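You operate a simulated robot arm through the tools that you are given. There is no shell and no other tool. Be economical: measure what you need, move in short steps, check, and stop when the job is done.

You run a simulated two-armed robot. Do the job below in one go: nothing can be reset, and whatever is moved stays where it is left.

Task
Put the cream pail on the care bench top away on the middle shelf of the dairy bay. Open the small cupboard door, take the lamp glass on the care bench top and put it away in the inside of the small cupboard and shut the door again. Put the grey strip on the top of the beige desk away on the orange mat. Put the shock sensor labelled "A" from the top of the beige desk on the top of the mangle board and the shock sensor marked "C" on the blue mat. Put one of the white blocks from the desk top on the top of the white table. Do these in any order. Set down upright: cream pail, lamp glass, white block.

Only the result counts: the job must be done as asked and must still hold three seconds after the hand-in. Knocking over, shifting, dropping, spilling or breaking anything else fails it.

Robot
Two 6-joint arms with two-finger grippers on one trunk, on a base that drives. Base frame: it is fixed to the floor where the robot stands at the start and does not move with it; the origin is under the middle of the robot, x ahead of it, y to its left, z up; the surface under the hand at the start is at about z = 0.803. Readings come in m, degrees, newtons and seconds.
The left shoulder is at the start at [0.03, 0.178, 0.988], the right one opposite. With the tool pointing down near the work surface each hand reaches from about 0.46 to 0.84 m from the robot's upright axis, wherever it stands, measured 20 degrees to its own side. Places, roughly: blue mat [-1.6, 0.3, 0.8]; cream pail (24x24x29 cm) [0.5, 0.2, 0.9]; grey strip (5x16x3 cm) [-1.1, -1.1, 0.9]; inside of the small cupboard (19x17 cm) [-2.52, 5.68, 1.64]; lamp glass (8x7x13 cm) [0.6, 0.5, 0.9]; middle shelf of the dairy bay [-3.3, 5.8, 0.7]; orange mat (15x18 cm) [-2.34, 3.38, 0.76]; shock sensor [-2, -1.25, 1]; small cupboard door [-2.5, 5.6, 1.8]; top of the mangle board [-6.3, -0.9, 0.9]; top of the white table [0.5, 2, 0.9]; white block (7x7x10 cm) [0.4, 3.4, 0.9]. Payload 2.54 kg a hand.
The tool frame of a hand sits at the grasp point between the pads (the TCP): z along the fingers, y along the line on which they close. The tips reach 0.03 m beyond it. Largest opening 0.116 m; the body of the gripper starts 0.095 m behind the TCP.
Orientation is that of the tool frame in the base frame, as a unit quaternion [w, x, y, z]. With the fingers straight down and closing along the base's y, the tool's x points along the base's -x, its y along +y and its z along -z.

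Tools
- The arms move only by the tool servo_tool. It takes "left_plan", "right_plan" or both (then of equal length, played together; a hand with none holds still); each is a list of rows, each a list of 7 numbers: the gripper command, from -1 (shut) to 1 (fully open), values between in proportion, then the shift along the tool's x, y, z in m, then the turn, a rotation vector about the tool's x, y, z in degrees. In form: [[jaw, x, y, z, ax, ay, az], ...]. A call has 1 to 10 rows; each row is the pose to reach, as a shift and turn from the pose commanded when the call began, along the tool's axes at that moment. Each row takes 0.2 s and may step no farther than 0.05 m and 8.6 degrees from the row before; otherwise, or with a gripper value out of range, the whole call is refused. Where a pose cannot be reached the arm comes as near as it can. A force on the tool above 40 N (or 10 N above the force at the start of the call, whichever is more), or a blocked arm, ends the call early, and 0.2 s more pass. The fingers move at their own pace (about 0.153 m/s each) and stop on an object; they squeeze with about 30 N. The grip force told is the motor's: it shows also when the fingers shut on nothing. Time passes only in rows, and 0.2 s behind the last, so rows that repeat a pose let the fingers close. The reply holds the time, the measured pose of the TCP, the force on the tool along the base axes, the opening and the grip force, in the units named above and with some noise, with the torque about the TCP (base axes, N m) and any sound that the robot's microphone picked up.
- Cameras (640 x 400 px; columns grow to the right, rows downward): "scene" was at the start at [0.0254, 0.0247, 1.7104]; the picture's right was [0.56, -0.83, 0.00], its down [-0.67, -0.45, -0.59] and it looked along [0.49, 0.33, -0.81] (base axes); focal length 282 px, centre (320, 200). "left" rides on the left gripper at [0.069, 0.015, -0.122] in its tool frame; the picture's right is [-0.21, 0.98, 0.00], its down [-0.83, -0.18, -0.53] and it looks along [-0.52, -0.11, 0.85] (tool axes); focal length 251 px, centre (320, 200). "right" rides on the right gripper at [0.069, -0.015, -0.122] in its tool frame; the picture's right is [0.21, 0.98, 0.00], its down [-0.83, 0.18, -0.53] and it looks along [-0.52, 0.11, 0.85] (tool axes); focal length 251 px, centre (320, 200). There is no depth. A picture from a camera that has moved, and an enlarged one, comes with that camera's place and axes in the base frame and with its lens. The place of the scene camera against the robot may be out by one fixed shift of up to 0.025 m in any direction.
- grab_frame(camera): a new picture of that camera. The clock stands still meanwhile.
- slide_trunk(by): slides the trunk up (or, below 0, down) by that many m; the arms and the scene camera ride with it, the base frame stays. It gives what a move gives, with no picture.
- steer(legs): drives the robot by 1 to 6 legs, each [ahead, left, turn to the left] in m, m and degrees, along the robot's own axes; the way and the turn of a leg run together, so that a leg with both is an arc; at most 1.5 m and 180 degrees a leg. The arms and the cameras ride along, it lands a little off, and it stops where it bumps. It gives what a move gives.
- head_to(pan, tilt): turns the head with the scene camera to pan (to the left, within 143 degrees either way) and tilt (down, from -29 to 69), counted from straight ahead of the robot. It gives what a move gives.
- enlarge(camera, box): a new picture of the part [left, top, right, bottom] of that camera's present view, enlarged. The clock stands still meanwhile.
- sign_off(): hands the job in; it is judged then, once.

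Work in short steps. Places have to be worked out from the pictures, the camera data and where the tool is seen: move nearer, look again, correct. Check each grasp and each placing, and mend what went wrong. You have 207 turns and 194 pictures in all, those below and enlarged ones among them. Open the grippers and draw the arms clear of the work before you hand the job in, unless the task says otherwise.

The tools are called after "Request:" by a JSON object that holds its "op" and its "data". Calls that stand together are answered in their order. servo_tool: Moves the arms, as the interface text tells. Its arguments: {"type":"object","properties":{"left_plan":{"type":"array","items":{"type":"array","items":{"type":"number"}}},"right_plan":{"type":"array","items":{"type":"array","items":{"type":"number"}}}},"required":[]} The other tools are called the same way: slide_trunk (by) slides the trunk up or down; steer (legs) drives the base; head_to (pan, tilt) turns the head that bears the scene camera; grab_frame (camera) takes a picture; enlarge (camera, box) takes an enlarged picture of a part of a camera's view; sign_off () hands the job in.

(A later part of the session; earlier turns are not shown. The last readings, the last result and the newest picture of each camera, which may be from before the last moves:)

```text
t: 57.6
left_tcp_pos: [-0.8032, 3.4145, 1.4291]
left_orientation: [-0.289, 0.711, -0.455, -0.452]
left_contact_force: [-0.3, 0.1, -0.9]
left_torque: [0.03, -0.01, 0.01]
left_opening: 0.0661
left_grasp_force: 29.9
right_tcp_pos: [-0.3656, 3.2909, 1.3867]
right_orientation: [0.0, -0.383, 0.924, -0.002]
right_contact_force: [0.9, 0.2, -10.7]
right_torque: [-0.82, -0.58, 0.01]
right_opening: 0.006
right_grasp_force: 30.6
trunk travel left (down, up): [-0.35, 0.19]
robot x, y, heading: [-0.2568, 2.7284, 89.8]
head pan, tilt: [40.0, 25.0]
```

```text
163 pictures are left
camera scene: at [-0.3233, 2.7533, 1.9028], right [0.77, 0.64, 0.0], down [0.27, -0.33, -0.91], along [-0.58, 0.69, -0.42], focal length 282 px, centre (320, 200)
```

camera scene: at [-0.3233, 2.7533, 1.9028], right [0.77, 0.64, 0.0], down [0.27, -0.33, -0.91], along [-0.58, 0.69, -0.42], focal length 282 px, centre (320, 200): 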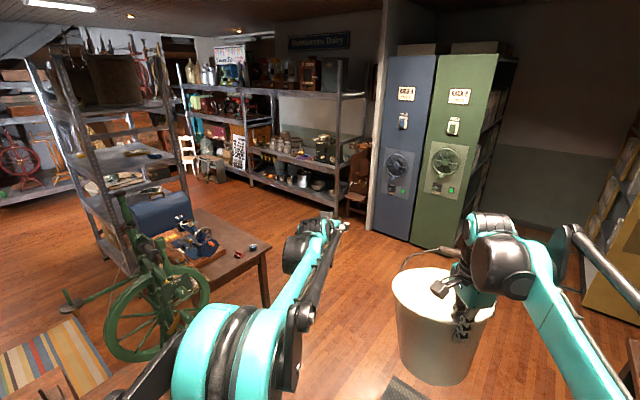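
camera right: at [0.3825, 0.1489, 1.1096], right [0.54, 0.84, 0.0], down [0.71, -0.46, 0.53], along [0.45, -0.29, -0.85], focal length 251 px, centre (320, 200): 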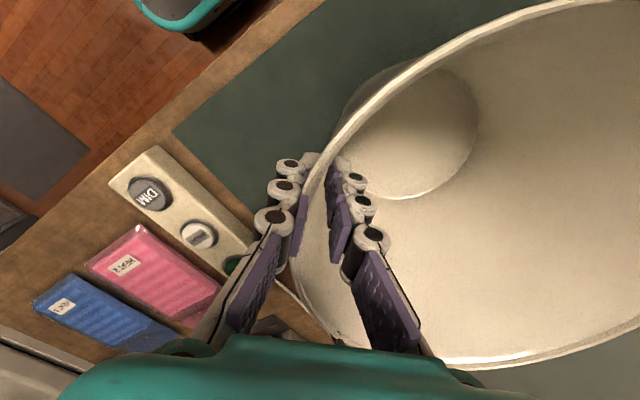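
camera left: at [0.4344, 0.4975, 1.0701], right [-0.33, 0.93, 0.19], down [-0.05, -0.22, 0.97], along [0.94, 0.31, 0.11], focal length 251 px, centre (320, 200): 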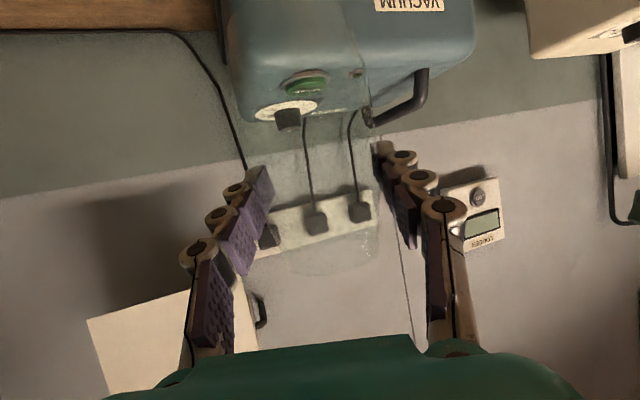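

The floor in front of the Dairy bay is open. Drive forward to y≈4.45, then strafe left toward x≈-2.9.

Request:
{"op": "steer", "data": {"legs": [[1.4, 0, 0], [0.33, 0.2, 0], [0, 1.3, 0]]}}

Request:
{"op": "grab_frame", "data": {"camera": "scene"}}

```text
t: 73.0
left_tcp_pos: [-2.2678, 5.2291, 1.4297]
left_orientation: [-0.293, 0.707, -0.461, -0.449]
left_contact_force: [-0.7, 1.0, -1.7]
left_torque: [-0.01, -0.01, 0.01]
left_opening: 0.0661
left_grasp_force: 30.3
right_tcp_pos: [-1.8319, 5.0961, 1.3871]
right_orientation: [0.0, -0.372, 0.928, -0.001]
right_contact_force: [-1.1, -0.1, -10.6]
right_torque: [-0.83, -0.55, 0.0]
right_opening: 0.0065
right_grasp_force: 30.6
trunk travel left (down, up): [-0.35, 0.19]
robot x, y, heading: [-1.734, 4.5316, 88.6]
head pan, tilt: [40.0, 25.0]
```

```text
162 pictures are left
camera scene: at [-1.7998, 4.5576, 1.9028], right [0.78, 0.63, 0.0], down [0.27, -0.33, -0.91], along [-0.57, 0.71, -0.42], focal length 282 px, centre (320, 200)
```

scene: 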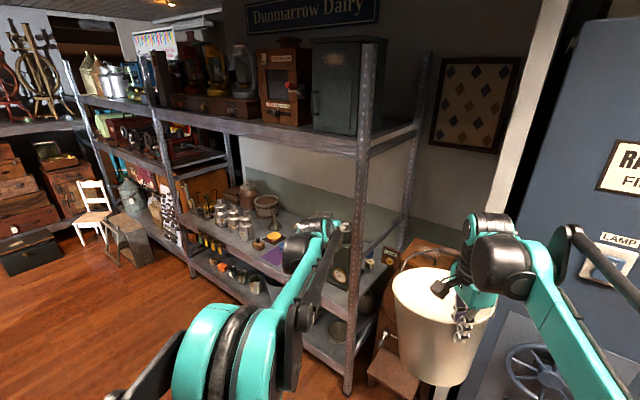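

The dark metal cupboard at the right end matches [-2.52, 5.68]. Strafe 1.3 m further left for the pail spot.

Request:
{"op": "steer", "data": {"legs": [[0, 1.3, 1.4]]}}

Request:
{"op": "head_to", "data": {"pan": 10, "tilt": 42}}

Request:
{"op": "grab_frame", "data": {"camera": "scene"}}

```text
t: 79.5
left_tcp_pos: [-3.6136, 5.1584, 1.429]
left_orientation: [-0.275, 0.725, -0.432, -0.46]
left_contact_force: [-0.5, 0.7, -1.2]
left_torque: [0.01, 0.0, 0.02]
left_opening: 0.066
left_grasp_force: 30.0
right_tcp_pos: [-3.1686, 5.0598, 1.3865]
right_orientation: [0.001, -0.409, 0.912, -0.001]
right_contact_force: [-0.3, 0.9, -10.4]
right_torque: [-0.78, -0.62, -0.02]
right_opening: 0.0061
right_grasp_force: 30.3
trunk travel left (down, up): [-0.35, 0.19]
robot x, y, heading: [-3.0229, 4.504, 93.4]
head pan, tilt: [40.0, 25.0]
```

```text
t: 80.4
left_tcp_pos: [-3.6129, 5.1589, 1.429]
left_orientation: [-0.275, 0.725, -0.432, -0.461]
left_contact_force: [-0.1, 0.0, -1.8]
left_torque: [0.0, 0.0, 0.03]
left_opening: 0.066
left_grasp_force: 29.9
right_tcp_pos: [-3.1682, 5.0606, 1.3887]
right_orientation: [0.0, -0.41, 0.912, -0.001]
right_contact_force: [-1.5, -0.3, -10.3]
right_torque: [-0.75, -0.65, 0.02]
right_opening: 0.0061
right_grasp_force: 30.0
trunk travel left (down, up): [-0.35, 0.19]
robot x, y, heading: [-3.0297, 4.5063, 93.8]
head pan, tilt: [10.0, 42.0]
```

```text
161 pictures are left
camera scene: at [-3.0509, 4.5413, 1.8766], right [0.97, 0.23, 0.0], down [0.16, -0.65, -0.74], along [-0.17, 0.72, -0.67], focal length 282 px, centre (320, 200)
```

scene: 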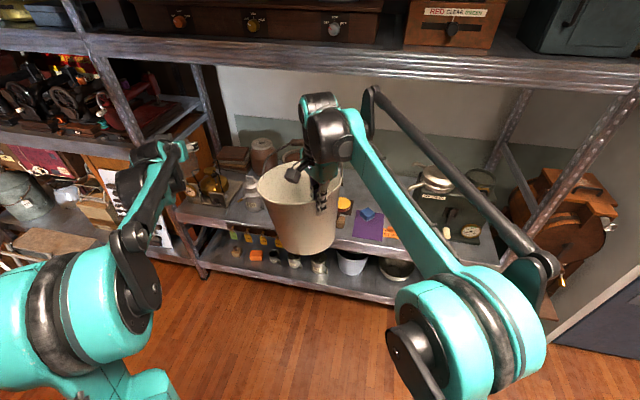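

The pail hides the shelf spot. I raise the right hand out of the way? First zoom in at what's visible.

Request:
{"op": "enlarge", "data": {"camera": "scene", "box": [180, 120, 480, 300]}}

Request:
{"op": "grab_frame", "data": {"camera": "right"}}

```text
2.13 times, centred on (330, 210) of scene
camera zoom: at [-3.0509, 4.5413, 1.8766], right [0.97, 0.23, 0.0], down [0.16, -0.65, -0.74], along [-0.17, 0.72, -0.67], focal length 602 px, centre (299, 179)
```

zoom: 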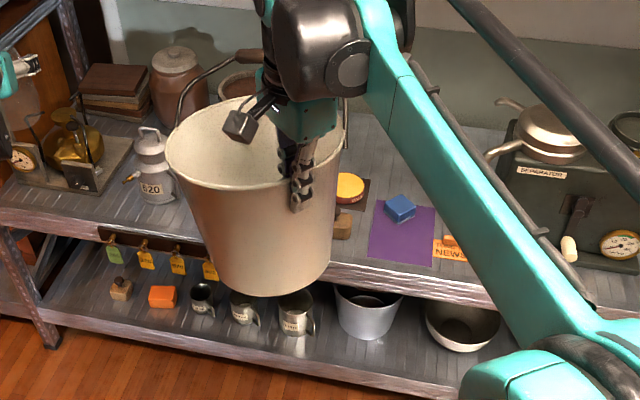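

```text
159 pictures are left
camera right: at [-3.204, 5.0009, 1.5102], right [-0.87, 0.49, 0.0], down [0.41, 0.74, 0.53], along [0.26, 0.47, -0.85], focal length 251 px, centre (320, 200)
```

right: 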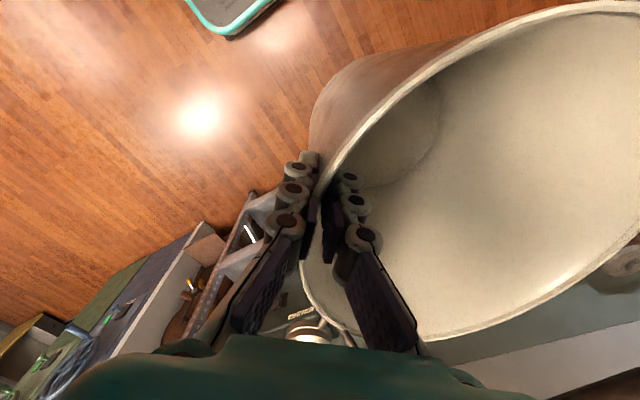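

I strafe right a bit to get an unobstructed, angled look at the shelf.

Request:
{"op": "steer", "data": {"legs": [[0, -0.6, 0]]}}

Request:
{"op": "head_to", "data": {"pan": 30, "tilt": 35}}

Request:
{"op": "grab_frame", "data": {"camera": "scene"}}

Request:
{"op": "enlarge", "data": {"camera": "scene", "box": [180, 120, 420, 270]}}

```text
t: 83.8
left_tcp_pos: [-3.0192, 5.1962, 1.4289]
left_orientation: [-0.276, 0.723, -0.435, -0.46]
left_contact_force: [0.1, -0.2, -1.5]
left_torque: [-0.02, -0.01, -0.02]
left_opening: 0.0661
left_grasp_force: 29.9
right_tcp_pos: [-2.5766, 5.0959, 1.3876]
right_orientation: [0.001, -0.407, 0.913, -0.002]
right_contact_force: [0.2, -0.8, -10.9]
right_torque: [-0.76, -0.59, 0.02]
right_opening: 0.0062
right_grasp_force: 29.5
trunk travel left (down, up): [-0.35, 0.19]
robot x, y, heading: [-2.4396, 4.5353, 93.0]
head pan, tilt: [10.0, 42.0]
```

```text
t: 84.6
left_tcp_pos: [-3.0203, 5.195, 1.4294]
left_orientation: [-0.276, 0.724, -0.434, -0.46]
left_contact_force: [-0.2, -0.1, -1.2]
left_torque: [0.0, 0.04, -0.04]
left_opening: 0.066
left_grasp_force: 30.2
right_tcp_pos: [-2.5766, 5.0958, 1.3874]
right_orientation: [0.0, -0.407, 0.913, -0.001]
right_contact_force: [-0.3, -0.1, -10.9]
right_torque: [-0.77, -0.65, 0.01]
right_opening: 0.006
right_grasp_force: 29.9
trunk travel left (down, up): [-0.35, 0.19]
robot x, y, heading: [-2.435, 4.5348, 93.3]
head pan, tilt: [30.0, 35.0]
```

```text
158 pictures are left
camera scene: at [-2.4916, 4.5672, 1.887], right [0.84, 0.54, 0.0], down [0.31, -0.48, -0.82], along [-0.45, 0.69, -0.57], focal length 282 px, centre (320, 200)
```

scene: 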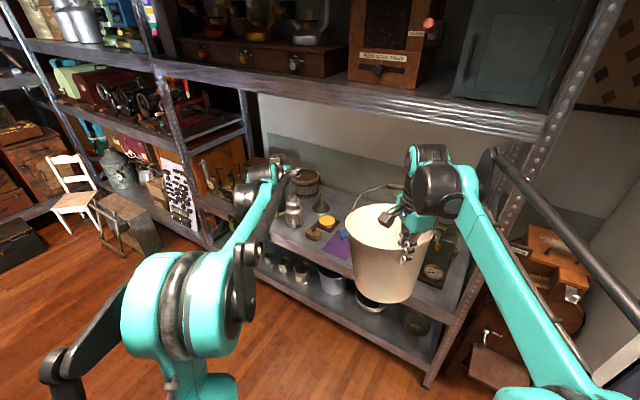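

```text
2.67 times, centred on (300, 195) of scene
camera zoom: at [-2.4916, 4.5672, 1.887], right [0.84, 0.54, 0.0], down [0.31, -0.48, -0.82], along [-0.45, 0.69, -0.57], focal length 753 px, centre (373, 213)
```

zoom: 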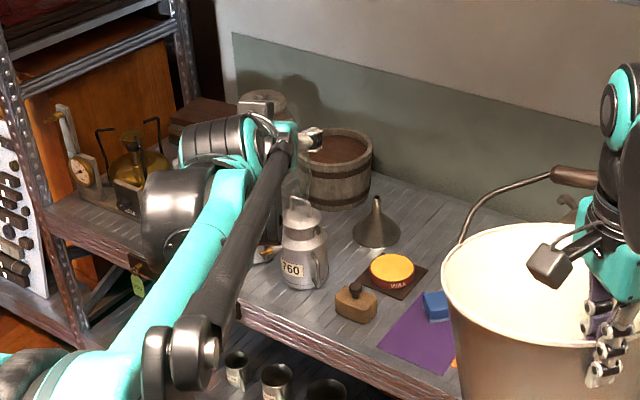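

Shelf items are located: free space lies behind the purple mat at about x≈-2.98, y≈5.94. I turn the right tool another 45° so the pail hangs straight ahead of the hand, and retract the left hand.

Request:
{"op": "servo_tool", "data": {"left_plan": [[-1, 0.012, 0.014, -0.027, 0, 0, 0], [-1, 0.025, 0.028, -0.054, 0, 0, 0], [-1, 0.038, 0.042, -0.082, 0, 0, 0], [-1, 0.051, 0.056, -0.11, 0, 0, 0], [-1, 0.064, 0.07, -0.137, 0, 0, 0], [-1, 0.0766, 0.0846, -0.164, 0, 0, 0]], "right_plan": [[-1, 0, 0, 0, 0, 0, 8], [-1, 0, 0, 0, 0, 0, 16], [-1, 0, 0, 0, 0, 0, 24], [-1, 0, 0, 0, 0, 0, 32], [-1, 0, 0, 0, 0, 0, 40], [-1, 0, 0, 0, 0, 0, 46]]}}

Request:
{"op": "grab_frame", "data": {"camera": "scene"}}

```text
t: 86.0
left_tcp_pos: [-3.0093, 4.9923, 1.4327]
left_orientation: [-0.277, 0.722, -0.435, -0.46]
left_contact_force: [1.3, 0.3, -1.7]
left_torque: [0.03, 0.0, -0.02]
left_opening: 0.0658
left_grasp_force: 30.4
right_tcp_pos: [-2.5752, 5.0934, 1.3879]
right_orientation: [0.0, -0.016, 1.0, 0.0]
right_contact_force: [-0.7, -0.2, -9.9]
right_torque: [-0.99, 0.14, -0.05]
right_opening: 0.0062
right_grasp_force: 29.5
trunk travel left (down, up): [-0.35, 0.19]
robot x, y, heading: [-2.4393, 4.5372, 92.8]
head pan, tilt: [30.0, 35.0]
```

```text
156 pictures are left
camera scene: at [-2.4902, 4.565, 1.8871], right [0.84, 0.54, 0.0], down [0.31, -0.48, -0.82], along [-0.45, 0.69, -0.57], focal length 282 px, centre (320, 200)
```

scene: 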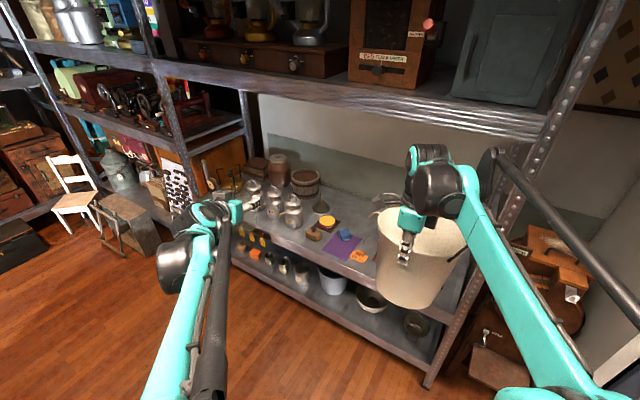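

Good view now. Zoom at the free area behind the purple mat.

Request:
{"op": "enlarge", "data": {"camera": "scene", "box": [240, 140, 420, 280]}}

```text
2.86 times, centred on (330, 210) of scene
camera zoom: at [-2.4902, 4.565, 1.8871], right [0.84, 0.54, 0.0], down [0.31, -0.48, -0.82], along [-0.45, 0.69, -0.57], focal length 806 px, centre (291, 171)
```

zoom: 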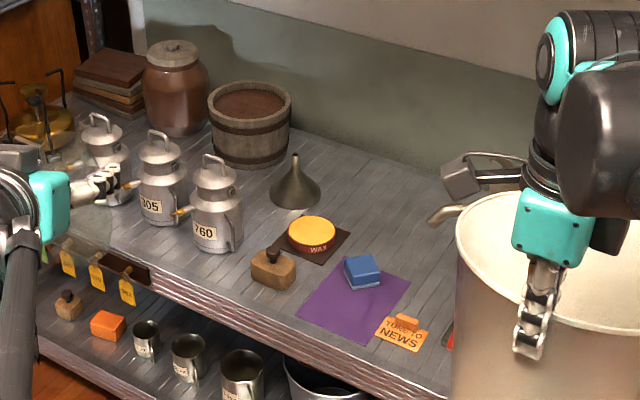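

The free spot is centred near [-3.03, 5.96]. I swing the right hand 33 cm to its own side and a bit forward so the forearm stays left of the separator spouts.

Request:
{"op": "servo_tool", "data": {"right_plan": [[-1, -0.041, 0.012, 0, 0, 0, 0], [-1, -0.082, 0.025, 0, 0, 0, 0], [-1, -0.123, 0.037, 0, 0, 0, 0], [-1, -0.165, 0.05, 0, 0, 0, 0], [-1, -0.206, 0.062, 0, 0, 0, 0], [-1, -0.247, 0.075, 0, 0, 0, 0], [-1, -0.288, 0.087, 0, 0, 0, 0], [-1, -0.33, 0.1, 0, 0, 0, 0]]}}

Request:
{"op": "slide_trunk", "data": {"by": -0.14}}

Request:
{"op": "steer", "data": {"legs": [[0, 0.85, -2.8]]}}

Request:
{"op": "head_to", "data": {"pan": -5, "tilt": 42}}

Request:
{"op": "grab_frame", "data": {"camera": "scene"}}

```text
t: 87.8
left_tcp_pos: [-3.0068, 4.9957, 1.432]
left_orientation: [-0.276, 0.722, -0.435, -0.461]
left_contact_force: [0.6, 0.4, -1.0]
left_torque: [0.02, 0.0, 0.04]
left_opening: 0.0659
left_grasp_force: 29.8
right_tcp_pos: [-2.2423, 5.2104, 1.3842]
right_orientation: [-0.002, -0.018, 1.0, -0.002]
right_contact_force: [0.8, 1.1, -10.7]
right_torque: [-1.03, 0.12, -0.01]
right_opening: 0.0061
right_grasp_force: 29.7
trunk travel left (down, up): [-0.35, 0.19]
robot x, y, heading: [-2.4381, 4.5377, 93.3]
head pan, tilt: [30.0, 35.0]
```

```text
t: 89.5
left_tcp_pos: [-3.0098, 4.9942, 1.2924]
left_orientation: [-0.276, 0.723, -0.435, -0.46]
left_contact_force: [-0.3, -0.1, -1.3]
left_torque: [0.0, -0.01, 0.04]
left_opening: 0.0658
left_grasp_force: 30.2
right_tcp_pos: [-2.2448, 5.2082, 1.2464]
right_orientation: [0.0, -0.017, 1.0, -0.002]
right_contact_force: [-0.5, 0.2, -10.3]
right_torque: [-0.98, 0.11, 0.01]
right_opening: 0.0059
right_grasp_force: 30.2
trunk travel left (down, up): [-0.21, 0.33]
robot x, y, heading: [-2.4421, 4.539, 93.2]
head pan, tilt: [30.0, 35.0]
```

```text
t: 94.0
left_tcp_pos: [-3.8394, 5.006, 1.2915]
left_orientation: [-0.291, 0.71, -0.456, -0.451]
left_contact_force: [-0.2, 0.3, -1.6]
left_torque: [0.02, -0.02, -0.01]
left_opening: 0.0661
left_grasp_force: 30.0
right_tcp_pos: [-3.0636, 5.1759, 1.247]
right_orientation: [-0.001, 0.012, 1.0, -0.001]
right_contact_force: [-0.4, 0.3, -10.2]
right_torque: [-1.01, 0.15, 0.0]
right_opening: 0.0058
right_grasp_force: 30.0
trunk travel left (down, up): [-0.21, 0.33]
robot x, y, heading: [-3.2951, 4.5186, 89.4]
head pan, tilt: [30.0, 35.0]
```

```text
t: 95.0
left_tcp_pos: [-3.8384, 5.008, 1.2917]
left_orientation: [-0.29, 0.71, -0.456, -0.451]
left_contact_force: [-1.0, 0.9, -1.8]
left_torque: [-0.03, 0.02, -0.02]
left_opening: 0.0656
left_grasp_force: 29.9
right_tcp_pos: [-3.0634, 5.1763, 1.2456]
right_orientation: [0.0, 0.013, 1.0, -0.001]
right_contact_force: [0.2, 0.1, -10.1]
right_torque: [-1.0, 0.2, 0.02]
right_opening: 0.0061
right_grasp_force: 30.2
trunk travel left (down, up): [-0.21, 0.33]
robot x, y, heading: [-3.2943, 4.5167, 89.6]
head pan, tilt: [-5.0, 42.0]
```

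```text
154 pictures are left
camera scene: at [-3.2937, 4.5568, 1.7365], right [1.0, -0.09, 0.0], down [-0.06, -0.67, -0.74], along [0.07, 0.74, -0.67], focal length 282 px, centre (320, 200)
```

scene: 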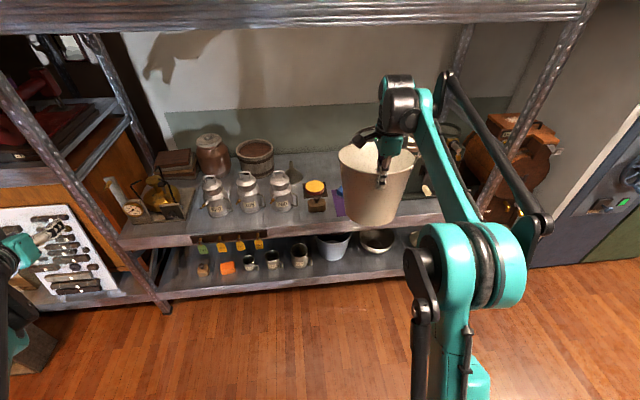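

Path into the bay is clear. Drive forward 0.52 m, then look.

Request:
{"op": "steer", "data": {"legs": [[0.52, 0, 0]]}}

Request:
{"op": "head_to", "data": {"pan": -15, "tilt": 50}}

Request:
{"op": "grab_frame", "data": {"camera": "scene"}}

```text
t: 98.1
left_tcp_pos: [-3.8262, 5.5304, 1.2931]
left_orientation: [-0.293, 0.707, -0.46, -0.45]
left_contact_force: [0.7, -0.3, -1.9]
left_torque: [-0.02, 0.01, -0.03]
left_opening: 0.0658
left_grasp_force: 29.4
right_tcp_pos: [-3.0486, 5.6917, 1.2446]
right_orientation: [0.0, 0.017, 1.0, 0.0]
right_contact_force: [-0.1, 0.4, -10.3]
right_torque: [-1.0, 0.18, 0.0]
right_opening: 0.0062
right_grasp_force: 30.0
trunk travel left (down, up): [-0.21, 0.33]
robot x, y, heading: [-3.2906, 5.0342, 88.9]
head pan, tilt: [-5.0, 42.0]
```

```text
t: 98.8
left_tcp_pos: [-3.8257, 5.532, 1.2937]
left_orientation: [-0.292, 0.708, -0.46, -0.45]
left_contact_force: [-0.3, 0.3, -0.6]
left_torque: [-0.01, -0.02, 0.03]
left_opening: 0.0658
left_grasp_force: 30.1
right_tcp_pos: [-3.0485, 5.6937, 1.2436]
right_orientation: [-0.001, 0.016, 1.0, 0.0]
right_contact_force: [0.5, -0.3, -10.3]
right_torque: [-1.02, 0.19, 0.02]
right_opening: 0.0061
right_grasp_force: 30.2
trunk travel left (down, up): [-0.21, 0.33]
robot x, y, heading: [-3.2921, 5.0357, 88.8]
head pan, tilt: [-15.0, 50.0]
```

```text
153 pictures are left
camera scene: at [-3.2723, 5.0658, 1.7254], right [0.96, -0.27, 0.0], down [-0.21, -0.74, -0.64], along [0.17, 0.62, -0.77], focal length 282 px, centre (320, 200)
```

scene: 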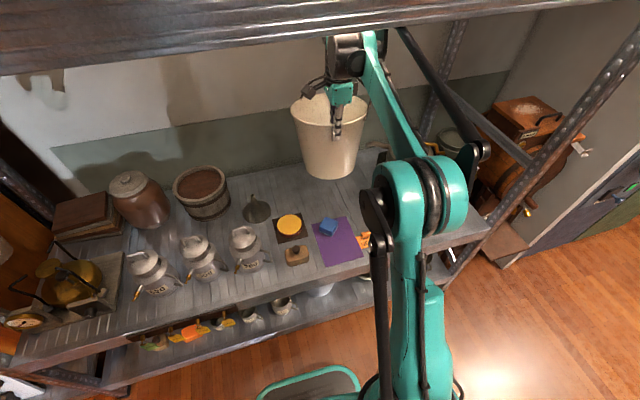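

Everything consistent: wall at y≈6.18, purple mat back edge y≈5.77. Move the hand 15 cm in and lower to about 3–4 cm above the shelf.

Request:
{"op": "servo_tool", "data": {"right_plan": [[-1, 0, 0.05, 0, 0, 0, 0], [-1, 0, 0.1, 0, 0, 0, 0], [-1, 0, 0.15, 0, 0, 0, 0], [-1, 0, 0.15, 0.046, 0, 0, 0], [-1, 0, 0.15, 0.092, 0, 0, 0], [-1, 0, 0.15, 0.138, 0, 0, 0], [-1, 0, 0.15, 0.184, 0, 0, 0], [-1, 0, 0.15, 0.23, 0, 0, 0], [-1, 0, 0.15, 0.276, 0, 0, 0], [-1, 0, 0.15, 0.31, 0, 0, 0]]}}

Request:
{"op": "grab_frame", "data": {"camera": "scene"}}

```text
t: 101.0
left_tcp_pos: [-3.8285, 5.5303, 1.2926]
left_orientation: [-0.293, 0.707, -0.459, -0.451]
left_contact_force: [0.5, -0.1, -1.9]
left_torque: [-0.01, -0.03, 0.02]
left_opening: 0.0657
left_grasp_force: 30.2
right_tcp_pos: [-3.0453, 5.8404, 0.9328]
right_orientation: [-0.001, 0.017, 1.0, 0.0]
right_contact_force: [-1.2, 0.2, -10.4]
right_torque: [-0.99, 0.15, 0.01]
right_opening: 0.0057
right_grasp_force: 30.0
right hand out of reach, approached as far as the arm can: row 2, 3, 4, 5, 6, 7, 8
trunk travel left (down, up): [-0.21, 0.33]
robot x, y, heading: [-3.2911, 5.036, 88.8]
head pan, tilt: [-15.0, 50.0]
```

```text
152 pictures are left
camera scene: at [-3.2749, 5.0666, 1.7253], right [0.96, -0.27, 0.0], down [-0.21, -0.74, -0.64], along [0.18, 0.62, -0.77], focal length 282 px, centre (320, 200)
```

scene: 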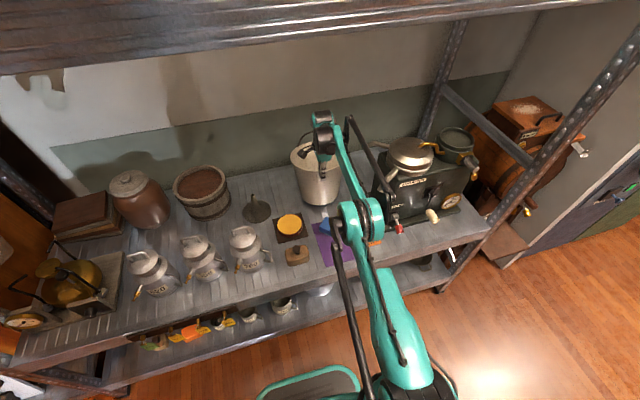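

The pail is over the free spot. Zoom to check clearances.

Request:
{"op": "enlarge", "data": {"camera": "scene", "box": [250, 110, 430, 260]}}

```text
2.67 times, centred on (340, 185) of scene
camera zoom: at [-3.2749, 5.0666, 1.7253], right [0.96, -0.27, 0.0], down [-0.21, -0.74, -0.64], along [0.18, 0.62, -0.77], focal length 753 px, centre (267, 240)
```

zoom: 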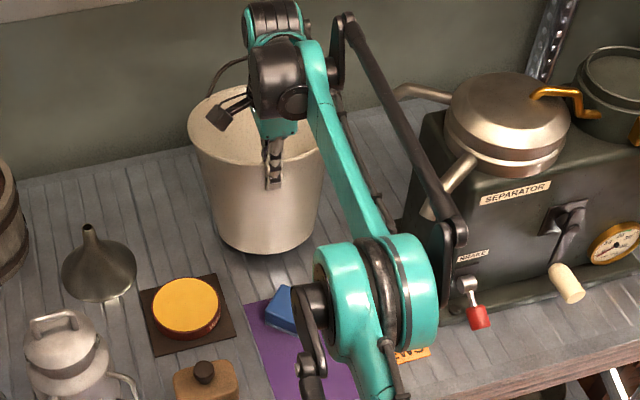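

Clear all round. Lower slowly.

Request:
{"op": "servo_tool", "data": {"right_plan": [[-1, 0, 0, 0.01, 0, 0, 0], [-1, 0, 0, 0.02, 0, 0, 0], [-1, 0, 0, 0.03, 0, 0, 0], [-1, 0, 0, 0.035, 0, 0, 0], [-1, 0, 0, 0.04, 0, 0, 0]]}}

```text
t: 102.2
left_tcp_pos: [-3.8287, 5.5255, 1.2941]
left_orientation: [-0.293, 0.708, -0.458, -0.451]
left_contact_force: [-0.4, -0.5, -1.6]
left_torque: [-0.01, -0.02, -0.01]
left_opening: 0.0659
left_grasp_force: 29.9
right_tcp_pos: [-3.0452, 5.833, 0.9042]
right_orientation: [0.001, 0.016, 1.0, 0.003]
right_contact_force: [-1.3, -7.7, 20.1]
right_torque: [1.25, 0.32, 0.06]
right_opening: 0.0083
right_grasp_force: 30.0
right hand out of reach, approached as far as the arm can: row 2, 3, 4, 5
trunk travel left (down, up): [-0.21, 0.33]
robot x, y, heading: [-3.291, 5.0369, 89.0]
head pan, tilt: [-15.0, 50.0]
stopped in row 5 (right hand): the force on the tool passed its limit at 46 N (the readings are from after the stop); the commanded pose is now the measured one
```

The pail is on the shelf (TCP 0.904). Relieve a few mm and open.

Request:
{"op": "servo_tool", "data": {"right_plan": [[-1, 0, 0, -0.004, 0, 0, 0], [-0.8, 0, 0, -0.004, 0, 0, 0], [-0.5, 0, 0, -0.004, 0, 0, 0], [-0.1, 0, 0, -0.004, 0, 0, 0], [0.2, 0, 0, -0.004, 0, 0, 0], [0.2, 0, 0, -0.004, 0, 0, 0]]}}

Request:
{"op": "enlarge", "data": {"camera": "scene", "box": [250, 110, 430, 260]}}

Request:
{"op": "grab_frame", "data": {"camera": "right"}}

```text
t: 103.6
left_tcp_pos: [-3.8286, 5.5297, 1.2923]
left_orientation: [-0.291, 0.709, -0.458, -0.451]
left_contact_force: [0.5, 0.8, -0.6]
left_torque: [0.0, -0.01, 0.0]
left_opening: 0.0657
left_grasp_force: 30.4
right_tcp_pos: [-3.0455, 5.8364, 0.9045]
right_orientation: [0.0, 0.017, 1.0, 0.002]
right_contact_force: [-0.3, 0.0, -0.3]
right_torque: [0.01, -0.04, 0.01]
right_opening: 0.0699
right_grasp_force: 0.1
trunk travel left (down, up): [-0.21, 0.33]
robot x, y, heading: [-3.2931, 5.0374, 89.1]
head pan, tilt: [-15.0, 50.0]
```

```text
2.67 times, centred on (340, 185) of scene
camera zoom: at [-3.2751, 5.0651, 1.7254], right [0.96, -0.27, 0.0], down [-0.21, -0.74, -0.64], along [0.18, 0.62, -0.77], focal length 753 px, centre (267, 240)
```

zoom: 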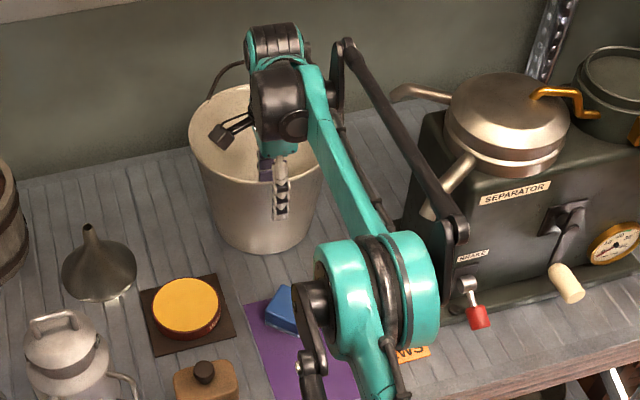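

```text
149 pictures are left
camera right: at [-3.1152, 5.824, 1.0259], right [-0.18, 0.98, 0.01], down [0.83, 0.15, 0.54], along [0.53, 0.1, -0.84], focal length 251 px, centre (320, 200)
```

right: 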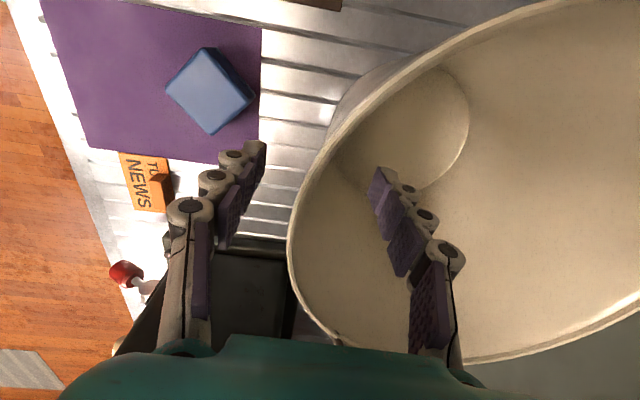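

Pail stands free. Raise the hand 25 cm and then drive back 0.55 m.

Request:
{"op": "servo_tool", "data": {"right_plan": [[0.2, 0, 0, -0.03, 0, 0, 0], [0.2, 0, 0, -0.07, 0, 0, 0], [0.2, 0, 0, -0.115, 0, 0, 0], [0.2, 0, -0.01, -0.16, 0, 0, 0], [0.2, 0, -0.04, -0.2, 0, 0, 0], [0.2, 0, -0.08, -0.23, 0, 0, 0], [0.2, 0, -0.12, -0.25, 0, 0, 0]]}}

Request:
{"op": "steer", "data": {"legs": [[-0.6, 0, 0]]}}

Request:
{"op": "grab_frame", "data": {"camera": "scene"}}

```text
t: 105.2
left_tcp_pos: [-3.828, 5.5284, 1.2918]
left_orientation: [-0.293, 0.708, -0.459, -0.451]
left_contact_force: [-0.2, -0.5, -1.4]
left_torque: [0.02, -0.02, -0.02]
left_opening: 0.0658
left_grasp_force: 30.0
right_tcp_pos: [-3.0534, 5.7101, 1.1523]
right_orientation: [0.0, 0.016, 1.0, 0.004]
right_contact_force: [0.6, -0.1, -0.2]
right_torque: [0.04, -0.05, -0.01]
right_opening: 0.0695
right_grasp_force: 0.1
trunk travel left (down, up): [-0.21, 0.33]
robot x, y, heading: [-3.2925, 5.0379, 89.3]
head pan, tilt: [-15.0, 50.0]
```

```text
t: 108.5
left_tcp_pos: [-3.8425, 4.9202, 1.2934]
left_orientation: [-0.287, 0.714, -0.45, -0.453]
left_contact_force: [0.5, 0.0, -1.1]
left_torque: [0.02, 0.0, -0.03]
left_opening: 0.0658
left_grasp_force: 29.8
right_tcp_pos: [-3.0696, 5.1232, 1.1532]
right_orientation: [0.001, 0.003, 1.0, 0.003]
right_contact_force: [0.6, -0.5, 0.5]
right_torque: [0.02, -0.03, -0.03]
right_opening: 0.0696
right_grasp_force: 0.0
trunk travel left (down, up): [-0.21, 0.33]
robot x, y, heading: [-3.2895, 4.4456, 90.5]
head pan, tilt: [-15.0, 50.0]
```

```text
148 pictures are left
camera scene: at [-3.2778, 4.4707, 1.7254], right [0.97, -0.25, 0.0], down [-0.19, -0.74, -0.64], along [0.16, 0.62, -0.77], focal length 282 px, centre (320, 200)
```

scene: 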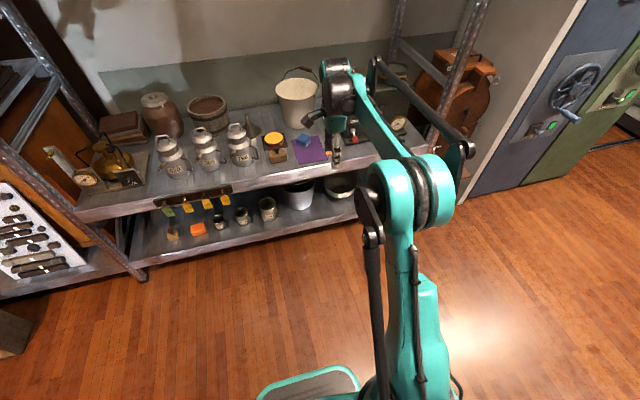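

Pail is in place. Raise the trunk fully and strafe right to face the cupboard.

Request:
{"op": "slide_trunk", "data": {"by": 0.33}}

Request:
{"op": "steer", "data": {"legs": [[0, -0.8, -0.5]]}}

Request:
{"op": "head_to", "data": {"pan": 0, "tilt": 12}}

Request:
{"op": "grab_frame", "data": {"camera": "scene"}}

```text
t: 111.8
left_tcp_pos: [-3.8426, 4.9222, 1.6231]
left_orientation: [-0.287, 0.714, -0.45, -0.453]
left_contact_force: [0.3, 0.9, -1.7]
left_torque: [-0.02, -0.02, -0.02]
left_opening: 0.0658
left_grasp_force: 29.7
right_tcp_pos: [-3.0711, 5.1248, 1.4816]
right_orientation: [0.001, 0.004, 1.0, 0.002]
right_contact_force: [0.5, 0.3, -0.8]
right_torque: [0.01, 0.01, 0.0]
right_opening: 0.0698
right_grasp_force: 0.0
trunk travel left (down, up): [-0.54, 0.0]
robot x, y, heading: [-3.2897, 4.4415, 90.6]
head pan, tilt: [-15.0, 50.0]
```

```text
t: 116.0
left_tcp_pos: [-3.063, 4.9316, 1.6228]
left_orientation: [-0.287, 0.713, -0.451, -0.453]
left_contact_force: [0.0, -0.8, -1.7]
left_torque: [0.01, 0.0, 0.03]
left_opening: 0.0658
left_grasp_force: 29.9
right_tcp_pos: [-2.291, 5.1292, 1.4833]
right_orientation: [0.001, 0.005, 1.0, 0.003]
right_contact_force: [0.0, -0.5, 0.2]
right_torque: [0.0, 0.04, 0.0]
right_opening: 0.0697
right_grasp_force: 0.1
trunk travel left (down, up): [-0.54, 0.0]
robot x, y, heading: [-2.5073, 4.4534, 90.2]
head pan, tilt: [-15.0, 50.0]
```

```text
t: 117.0
left_tcp_pos: [-3.0616, 4.9302, 1.6226]
left_orientation: [-0.287, 0.713, -0.45, -0.454]
left_contact_force: [0.9, 0.2, -0.9]
left_torque: [0.02, 0.02, -0.02]
left_opening: 0.0659
left_grasp_force: 29.7
right_tcp_pos: [-2.29, 5.1297, 1.4812]
right_orientation: [0.001, 0.006, 1.0, 0.003]
right_contact_force: [-0.2, -0.1, 0.0]
right_torque: [-0.01, -0.02, 0.01]
right_opening: 0.0693
right_grasp_force: 0.1
trunk travel left (down, up): [-0.54, 0.0]
robot x, y, heading: [-2.5131, 4.4489, 90.4]
head pan, tilt: [0.0, 12.0]
```

```text
147 pictures are left
camera scene: at [-2.5183, 4.4971, 2.1139], right [1.0, 0.01, 0.0], down [0.0, -0.21, -0.98], along [-0.01, 0.98, -0.21], focal length 282 px, centre (320, 200)
```

scene: 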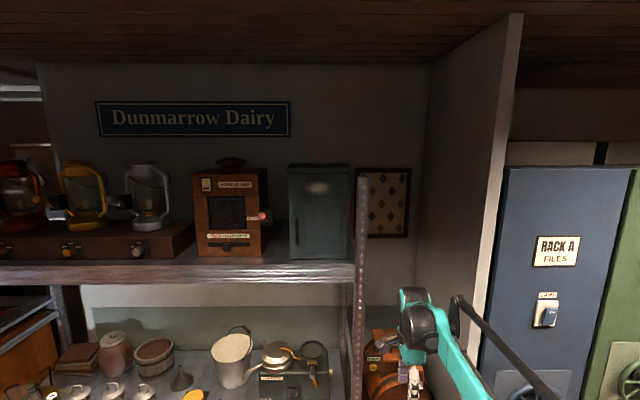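

Request:
{"op": "enlarge", "data": {"camera": "scene", "box": [260, 140, 388, 280]}}

```text
2.86 times, centred on (324, 210) of scene
camera zoom: at [-2.5183, 4.4971, 2.1139], right [1.0, 0.01, 0.0], down [0.0, -0.21, -0.98], along [-0.01, 0.98, -0.21], focal length 806 px, centre (309, 171)
```

zoom: 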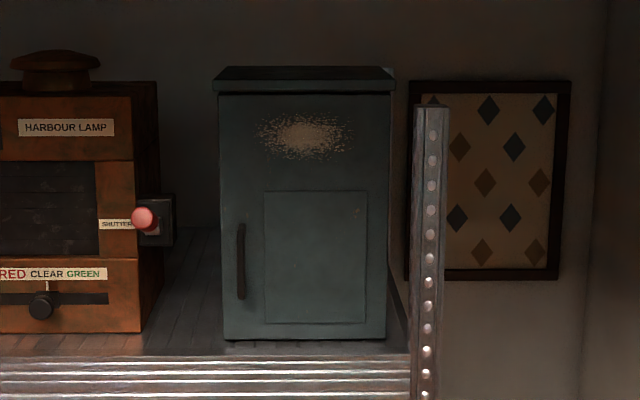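

The metal cupboard's handle is a vertical bar on its left side (x≈-2.63, z≈1.74, face y≈5.61), hinge on the right. I turn the right hand to point horizontally forward (120° turn in two calls).

Request:
{"op": "servo_tool", "data": {"right_plan": [[0.2, 0, 0, 0, -4.9, -4.9, -4.9], [0.2, 0, 0, -0.01, -9.8, -9.8, -9.8], [0.2, 0, 0, -0.02, -14.7, -14.7, -14.7], [0.2, 0, 0, -0.03, -19.6, -19.6, -19.6], [0.2, 0, 0, -0.04, -24.5, -24.5, -24.5], [0.2, 0, 0, -0.05, -29.4, -29.4, -29.4], [0.2, 0, 0, -0.06, -34.3, -34.3, -34.3], [0.2, 0, 0, -0.07, -39.2, -39.2, -39.2], [0.2, 0, 0, -0.08, -44.1, -44.1, -44.1], [0.2, 0, 0, -0.09, -49, -49, -49]]}}

Request:
{"op": "servo_tool", "data": {"right_plan": [[0.2, 0, 0, 0, -4.9, -4.9, -4.9], [0.2, 0, 0, 0, -9.8, -9.8, -9.8], [0.2, 0, 0, 0, -14.7, -14.7, -14.7], [0.2, 0, 0, 0, -19.6, -19.6, -19.6], [0.2, 0, 0, 0, -20.3, -20.3, -20.3]]}}

Request:
{"op": "grab_frame", "data": {"camera": "right"}}

Request:
{"op": "grab_frame", "data": {"camera": "scene"}}

```text
t: 119.2
left_tcp_pos: [-3.0599, 4.9308, 1.6226]
left_orientation: [-0.288, 0.712, -0.451, -0.454]
left_contact_force: [0.1, -0.5, -0.6]
left_torque: [-0.01, 0.02, 0.03]
left_opening: 0.0661
left_grasp_force: 30.2
right_tcp_pos: [-2.2885, 5.128, 1.5709]
right_orientation: [0.393, -0.386, 0.738, 0.391]
right_contact_force: [-0.8, -0.2, 0.1]
right_torque: [-0.01, 0.01, 0.02]
right_opening: 0.0696
right_grasp_force: 0.1
trunk travel left (down, up): [-0.54, 0.0]
robot x, y, heading: [-2.5139, 4.451, 90.5]
head pan, tilt: [0.0, 12.0]
```

```text
t: 120.4
left_tcp_pos: [-3.0619, 4.9296, 1.6221]
left_orientation: [-0.288, 0.712, -0.451, -0.454]
left_contact_force: [-0.4, 0.3, -0.6]
left_torque: [0.02, 0.01, 0.04]
left_opening: 0.0657
left_grasp_force: 29.8
right_tcp_pos: [-2.2916, 5.1293, 1.5673]
right_orientation: [0.487, -0.494, 0.53, 0.487]
right_contact_force: [0.0, -0.3, 0.4]
right_torque: [-0.03, -0.02, -0.02]
right_opening: 0.0697
right_grasp_force: 0.0
right hand out of reach, approached as far as the arm can: row 4, 5
trunk travel left (down, up): [-0.54, 0.0]
robot x, y, heading: [-2.5143, 4.4536, 90.4]
head pan, tilt: [0.0, 12.0]
```

```text
145 pictures are left
camera right: at [-2.2842, 5.0053, 1.5042], right [-0.98, 0.03, -0.18], down [-0.17, -0.49, 0.86], along [-0.06, 0.87, 0.48], focal length 251 px, centre (320, 200)
```

right: 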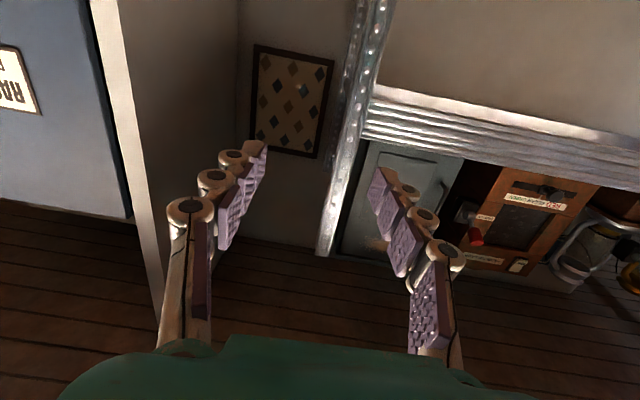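

```text
144 pictures are left
camera scene: at [-2.518, 4.4967, 2.114], right [1.0, 0.01, 0.0], down [0.0, -0.21, -0.98], along [-0.01, 0.98, -0.21], focal length 282 px, centre (320, 200)
```

scene: 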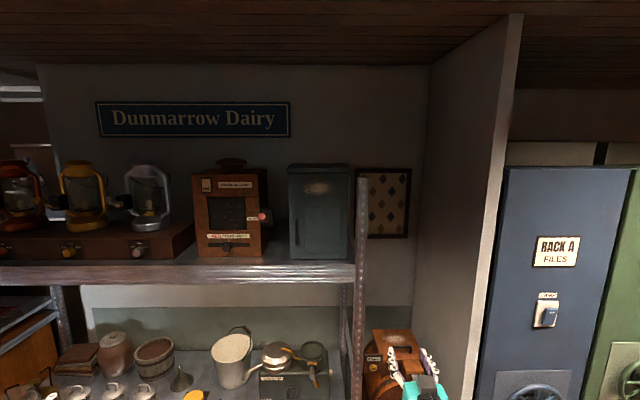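

The right hand points forward. Raise it to handle height and strafe left so it lines up with the handle.

Request:
{"op": "servo_tool", "data": {"right_plan": [[0.2, -0.043, 0, 0, 0, 0, 0], [0.2, -0.086, 0, 0, 0, 0, 0], [0.2, -0.13, 0, 0, 0, 0, 0], [0.2, -0.173, 0, 0, 0, 0, 0]]}}

Request:
{"op": "steer", "data": {"legs": [[0.15, 0.34, 0]]}}

Request:
{"op": "head_to", "data": {"pan": -10, "tilt": 15}}

Request:
{"op": "grab_frame", "data": {"camera": "scene"}}

Request:
{"op": "grab_frame", "data": {"camera": "right"}}

```text
t: 121.4
left_tcp_pos: [-3.0626, 4.93, 1.6222]
left_orientation: [-0.288, 0.713, -0.451, -0.453]
left_contact_force: [0.5, -0.3, -1.5]
left_torque: [0.02, 0.01, -0.01]
left_opening: 0.066
left_grasp_force: 30.0
right_tcp_pos: [-2.2858, 5.1376, 1.743]
right_orientation: [0.488, -0.494, 0.53, 0.487]
right_contact_force: [0.0, 0.2, 0.0]
right_torque: [0.0, -0.02, 0.0]
right_opening: 0.0695
right_grasp_force: 0.0
trunk travel left (down, up): [-0.54, 0.0]
robot x, y, heading: [-2.5136, 4.4477, 90.2]
head pan, tilt: [0.0, 12.0]
```

```text
t: 123.8
left_tcp_pos: [-3.3933, 5.0774, 1.6235]
left_orientation: [-0.289, 0.711, -0.453, -0.454]
left_contact_force: [0.3, -0.4, -1.0]
left_torque: [-0.01, 0.04, -0.01]
left_opening: 0.0658
left_grasp_force: 29.8
right_tcp_pos: [-2.6176, 5.2832, 1.7417]
right_orientation: [0.489, -0.493, 0.531, 0.486]
right_contact_force: [0.7, 0.7, 0.3]
right_torque: [0.01, 0.01, 0.04]
right_opening: 0.0697
right_grasp_force: 0.0
trunk travel left (down, up): [-0.54, 0.0]
robot x, y, heading: [-2.849, 4.5964, 90.3]
head pan, tilt: [0.0, 12.0]
```

```text
t: 124.5
left_tcp_pos: [-3.3952, 5.0774, 1.6219]
left_orientation: [-0.288, 0.712, -0.452, -0.453]
left_contact_force: [-0.4, 0.3, -0.8]
left_torque: [-0.02, 0.01, -0.01]
left_opening: 0.0662
left_grasp_force: 30.1
right_tcp_pos: [-2.6196, 5.2834, 1.742]
right_orientation: [0.488, -0.494, 0.53, 0.486]
right_contact_force: [-1.0, -0.4, 0.7]
right_torque: [-0.02, 0.01, -0.01]
right_opening: 0.0696
right_grasp_force: 0.1
trunk travel left (down, up): [-0.54, 0.0]
robot x, y, heading: [-2.8464, 4.5942, 90.4]
head pan, tilt: [-10.0, 15.0]
```

```text
143 pictures are left
camera scene: at [-2.8384, 4.642, 2.1091], right [0.99, -0.17, 0.0], down [-0.04, -0.26, -0.97], along [0.16, 0.95, -0.26], focal length 282 px, centre (320, 200)
```

scene: 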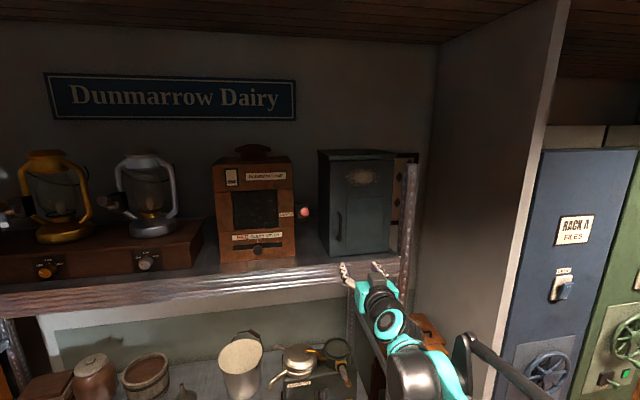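

```text
142 pictures are left
camera right: at [-2.6125, 5.1605, 1.6787], right [-0.98, 0.03, -0.18], down [-0.17, -0.48, 0.86], along [-0.06, 0.87, 0.48], focal length 251 px, centre (320, 200)
```

right: 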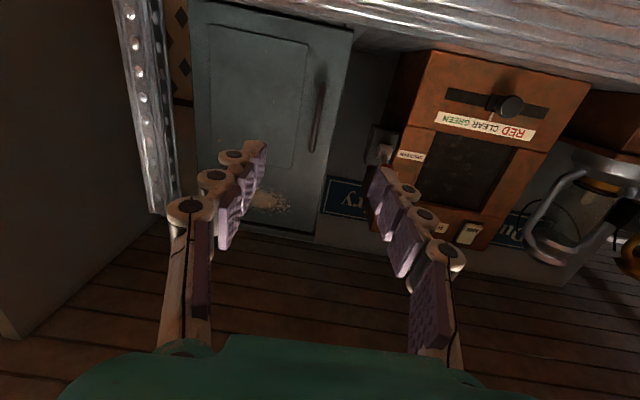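

The handle is at about [-2.612, 5.58, 1.755]. The hand is aligned; advance 20 cm and raise 2 cm, then check.

Request:
{"op": "servo_tool", "data": {"right_plan": [[0.2, -0.007, 0, 0.05, 0, 0, 0], [0.2, -0.014, 0, 0.1, 0, 0, 0], [0.2, -0.021, 0, 0.15, 0, 0, 0], [0.2, -0.028, 0, 0.2, 0, 0, 0], [0.2, -0.028, 0, 0.2, 0, 0, 0]]}}

Request:
{"op": "grab_frame", "data": {"camera": "right"}}

Request:
{"op": "enlarge", "data": {"camera": "scene", "box": [280, 140, 440, 280]}}

```text
refused: row 1 steps farther than a row can; nothing moved
```

```text
141 pictures are left
camera right: at [-2.6125, 5.1605, 1.6787], right [-0.98, 0.03, -0.18], down [-0.17, -0.48, 0.86], along [-0.06, 0.87, 0.48], focal length 251 px, centre (320, 200)
```

right: 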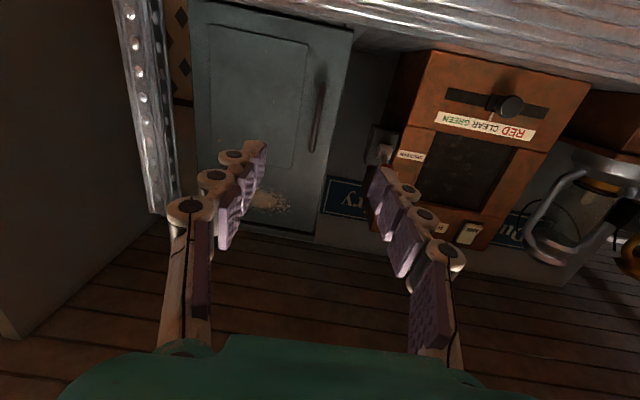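

```text
2.86 times, centred on (360, 210) of scene
camera zoom: at [-2.8384, 4.642, 2.1091], right [0.99, -0.17, 0.0], down [-0.04, -0.26, -0.97], along [0.16, 0.95, -0.26], focal length 806 px, centre (206, 171)
```

zoom: 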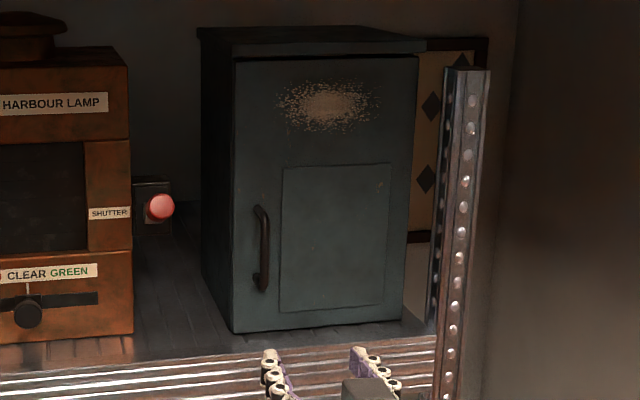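

Step a little smaller: the same advance in five rows of 4 cm.

Request:
{"op": "servo_tool", "data": {"right_plan": [[0.2, -0.006, 0, 0.04, 0, 0, 0], [0.2, -0.012, 0, 0.08, 0, 0, 0], [0.2, -0.018, 0, 0.12, 0, 0, 0], [0.2, -0.024, 0, 0.16, 0, 0, 0], [0.2, -0.028, 0, 0.2, 0, 0, 0], [0.2, -0.028, 0, 0.2, 0, 0, 0]]}}

Request:
{"op": "grab_frame", "data": {"camera": "right"}}

Request:
{"op": "enlarge", "data": {"camera": "scene", "box": [280, 140, 440, 280]}}

```text
t: 125.9
left_tcp_pos: [-3.3957, 5.077, 1.6225]
left_orientation: [-0.289, 0.712, -0.452, -0.453]
left_contact_force: [0.3, -0.2, -1.1]
left_torque: [0.01, 0.0, 0.0]
left_opening: 0.0661
left_grasp_force: 29.9
right_tcp_pos: [-2.6112, 5.4806, 1.7587]
right_orientation: [0.488, -0.493, 0.531, 0.486]
right_contact_force: [-0.8, 0.2, -0.2]
right_torque: [-0.04, 0.0, 0.0]
right_opening: 0.0697
right_grasp_force: 0.0
trunk travel left (down, up): [-0.54, 0.0]
robot x, y, heading: [-2.8444, 4.5973, 90.0]
head pan, tilt: [-10.0, 15.0]
```

```text
139 pictures are left
camera right: at [-2.6039, 5.3572, 1.6963], right [-0.98, 0.03, -0.18], down [-0.17, -0.49, 0.86], along [-0.06, 0.87, 0.48], focal length 251 px, centre (320, 200)
```

right: 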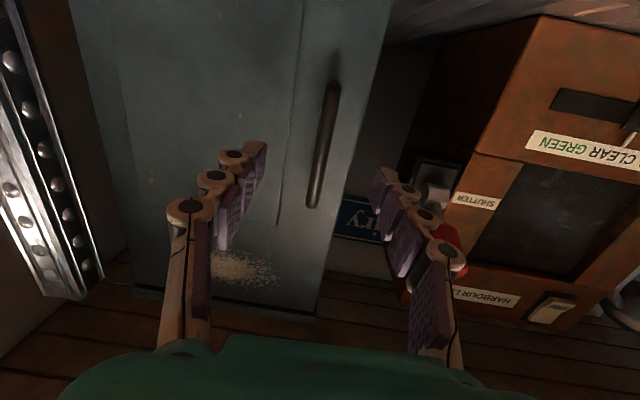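

```text
2.86 times, centred on (360, 210) of scene
camera zoom: at [-2.8374, 4.6393, 2.1092], right [0.99, -0.17, 0.0], down [-0.04, -0.25, -0.97], along [0.17, 0.95, -0.26], focal length 806 px, centre (206, 171)
```

zoom: 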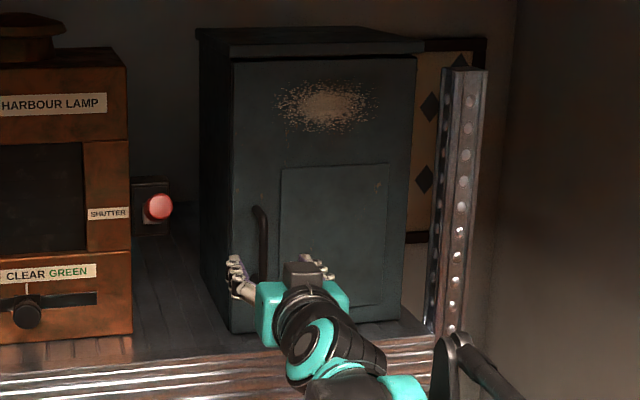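

Handle is centred between the fingertips. Advance 8.5 cm slowly and close.

Request:
{"op": "servo_tool", "data": {"right_plan": [[0.2, 0, 0, 0.03, 0, 0, 0], [0.2, 0, 0, 0.06, 0, 0, 0], [0.2, 0, 0, 0.075, 0, 0, 0], [0.2, 0, 0, 0.085, 0, 0, 0], [-0.3, 0, 0, 0.085, 0, 0, 0], [-1, 0, 0, 0.085, 0, 0, 0], [-1, 0, 0, 0.085, 0, 0, 0], [-1, 0, 0, 0.085, 0, 0, 0]]}}

Request:
{"op": "grab_frame", "data": {"camera": "right"}}

```text
t: 127.3
left_tcp_pos: [-3.4003, 5.068, 1.6234]
left_orientation: [-0.289, 0.713, -0.45, -0.453]
left_contact_force: [1.7, 0.0, -1.9]
left_torque: [0.0, 0.05, 0.11]
left_opening: 0.0659
left_grasp_force: 30.1
right_tcp_pos: [-2.6254, 5.5606, 1.759]
right_orientation: [0.485, -0.5, 0.524, 0.49]
right_contact_force: [-28.8, -12.8, 19.3]
right_torque: [0.14, -1.13, 2.93]
right_opening: 0.0368
right_grasp_force: 45.1
trunk travel left (down, up): [-0.54, 0.0]
robot x, y, heading: [-2.8493, 4.5938, 90.5]
head pan, tilt: [-10.0, 15.0]
stopped in row 7 (right hand): the force on the tool passed its limit at 52 N (the readings are from after the stop); the commanded pose is now the measured one
```

```text
137 pictures are left
camera right: at [-2.6159, 5.4375, 1.6964], right [-0.98, 0.01, -0.19], down [-0.17, -0.49, 0.86], along [-0.08, 0.87, 0.48], focal length 251 px, centre (320, 200)
```

right: 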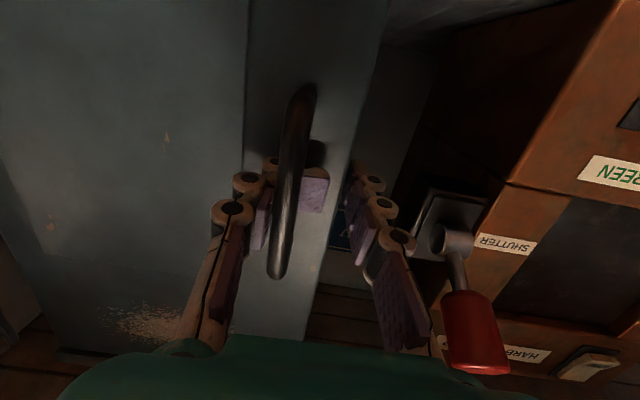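

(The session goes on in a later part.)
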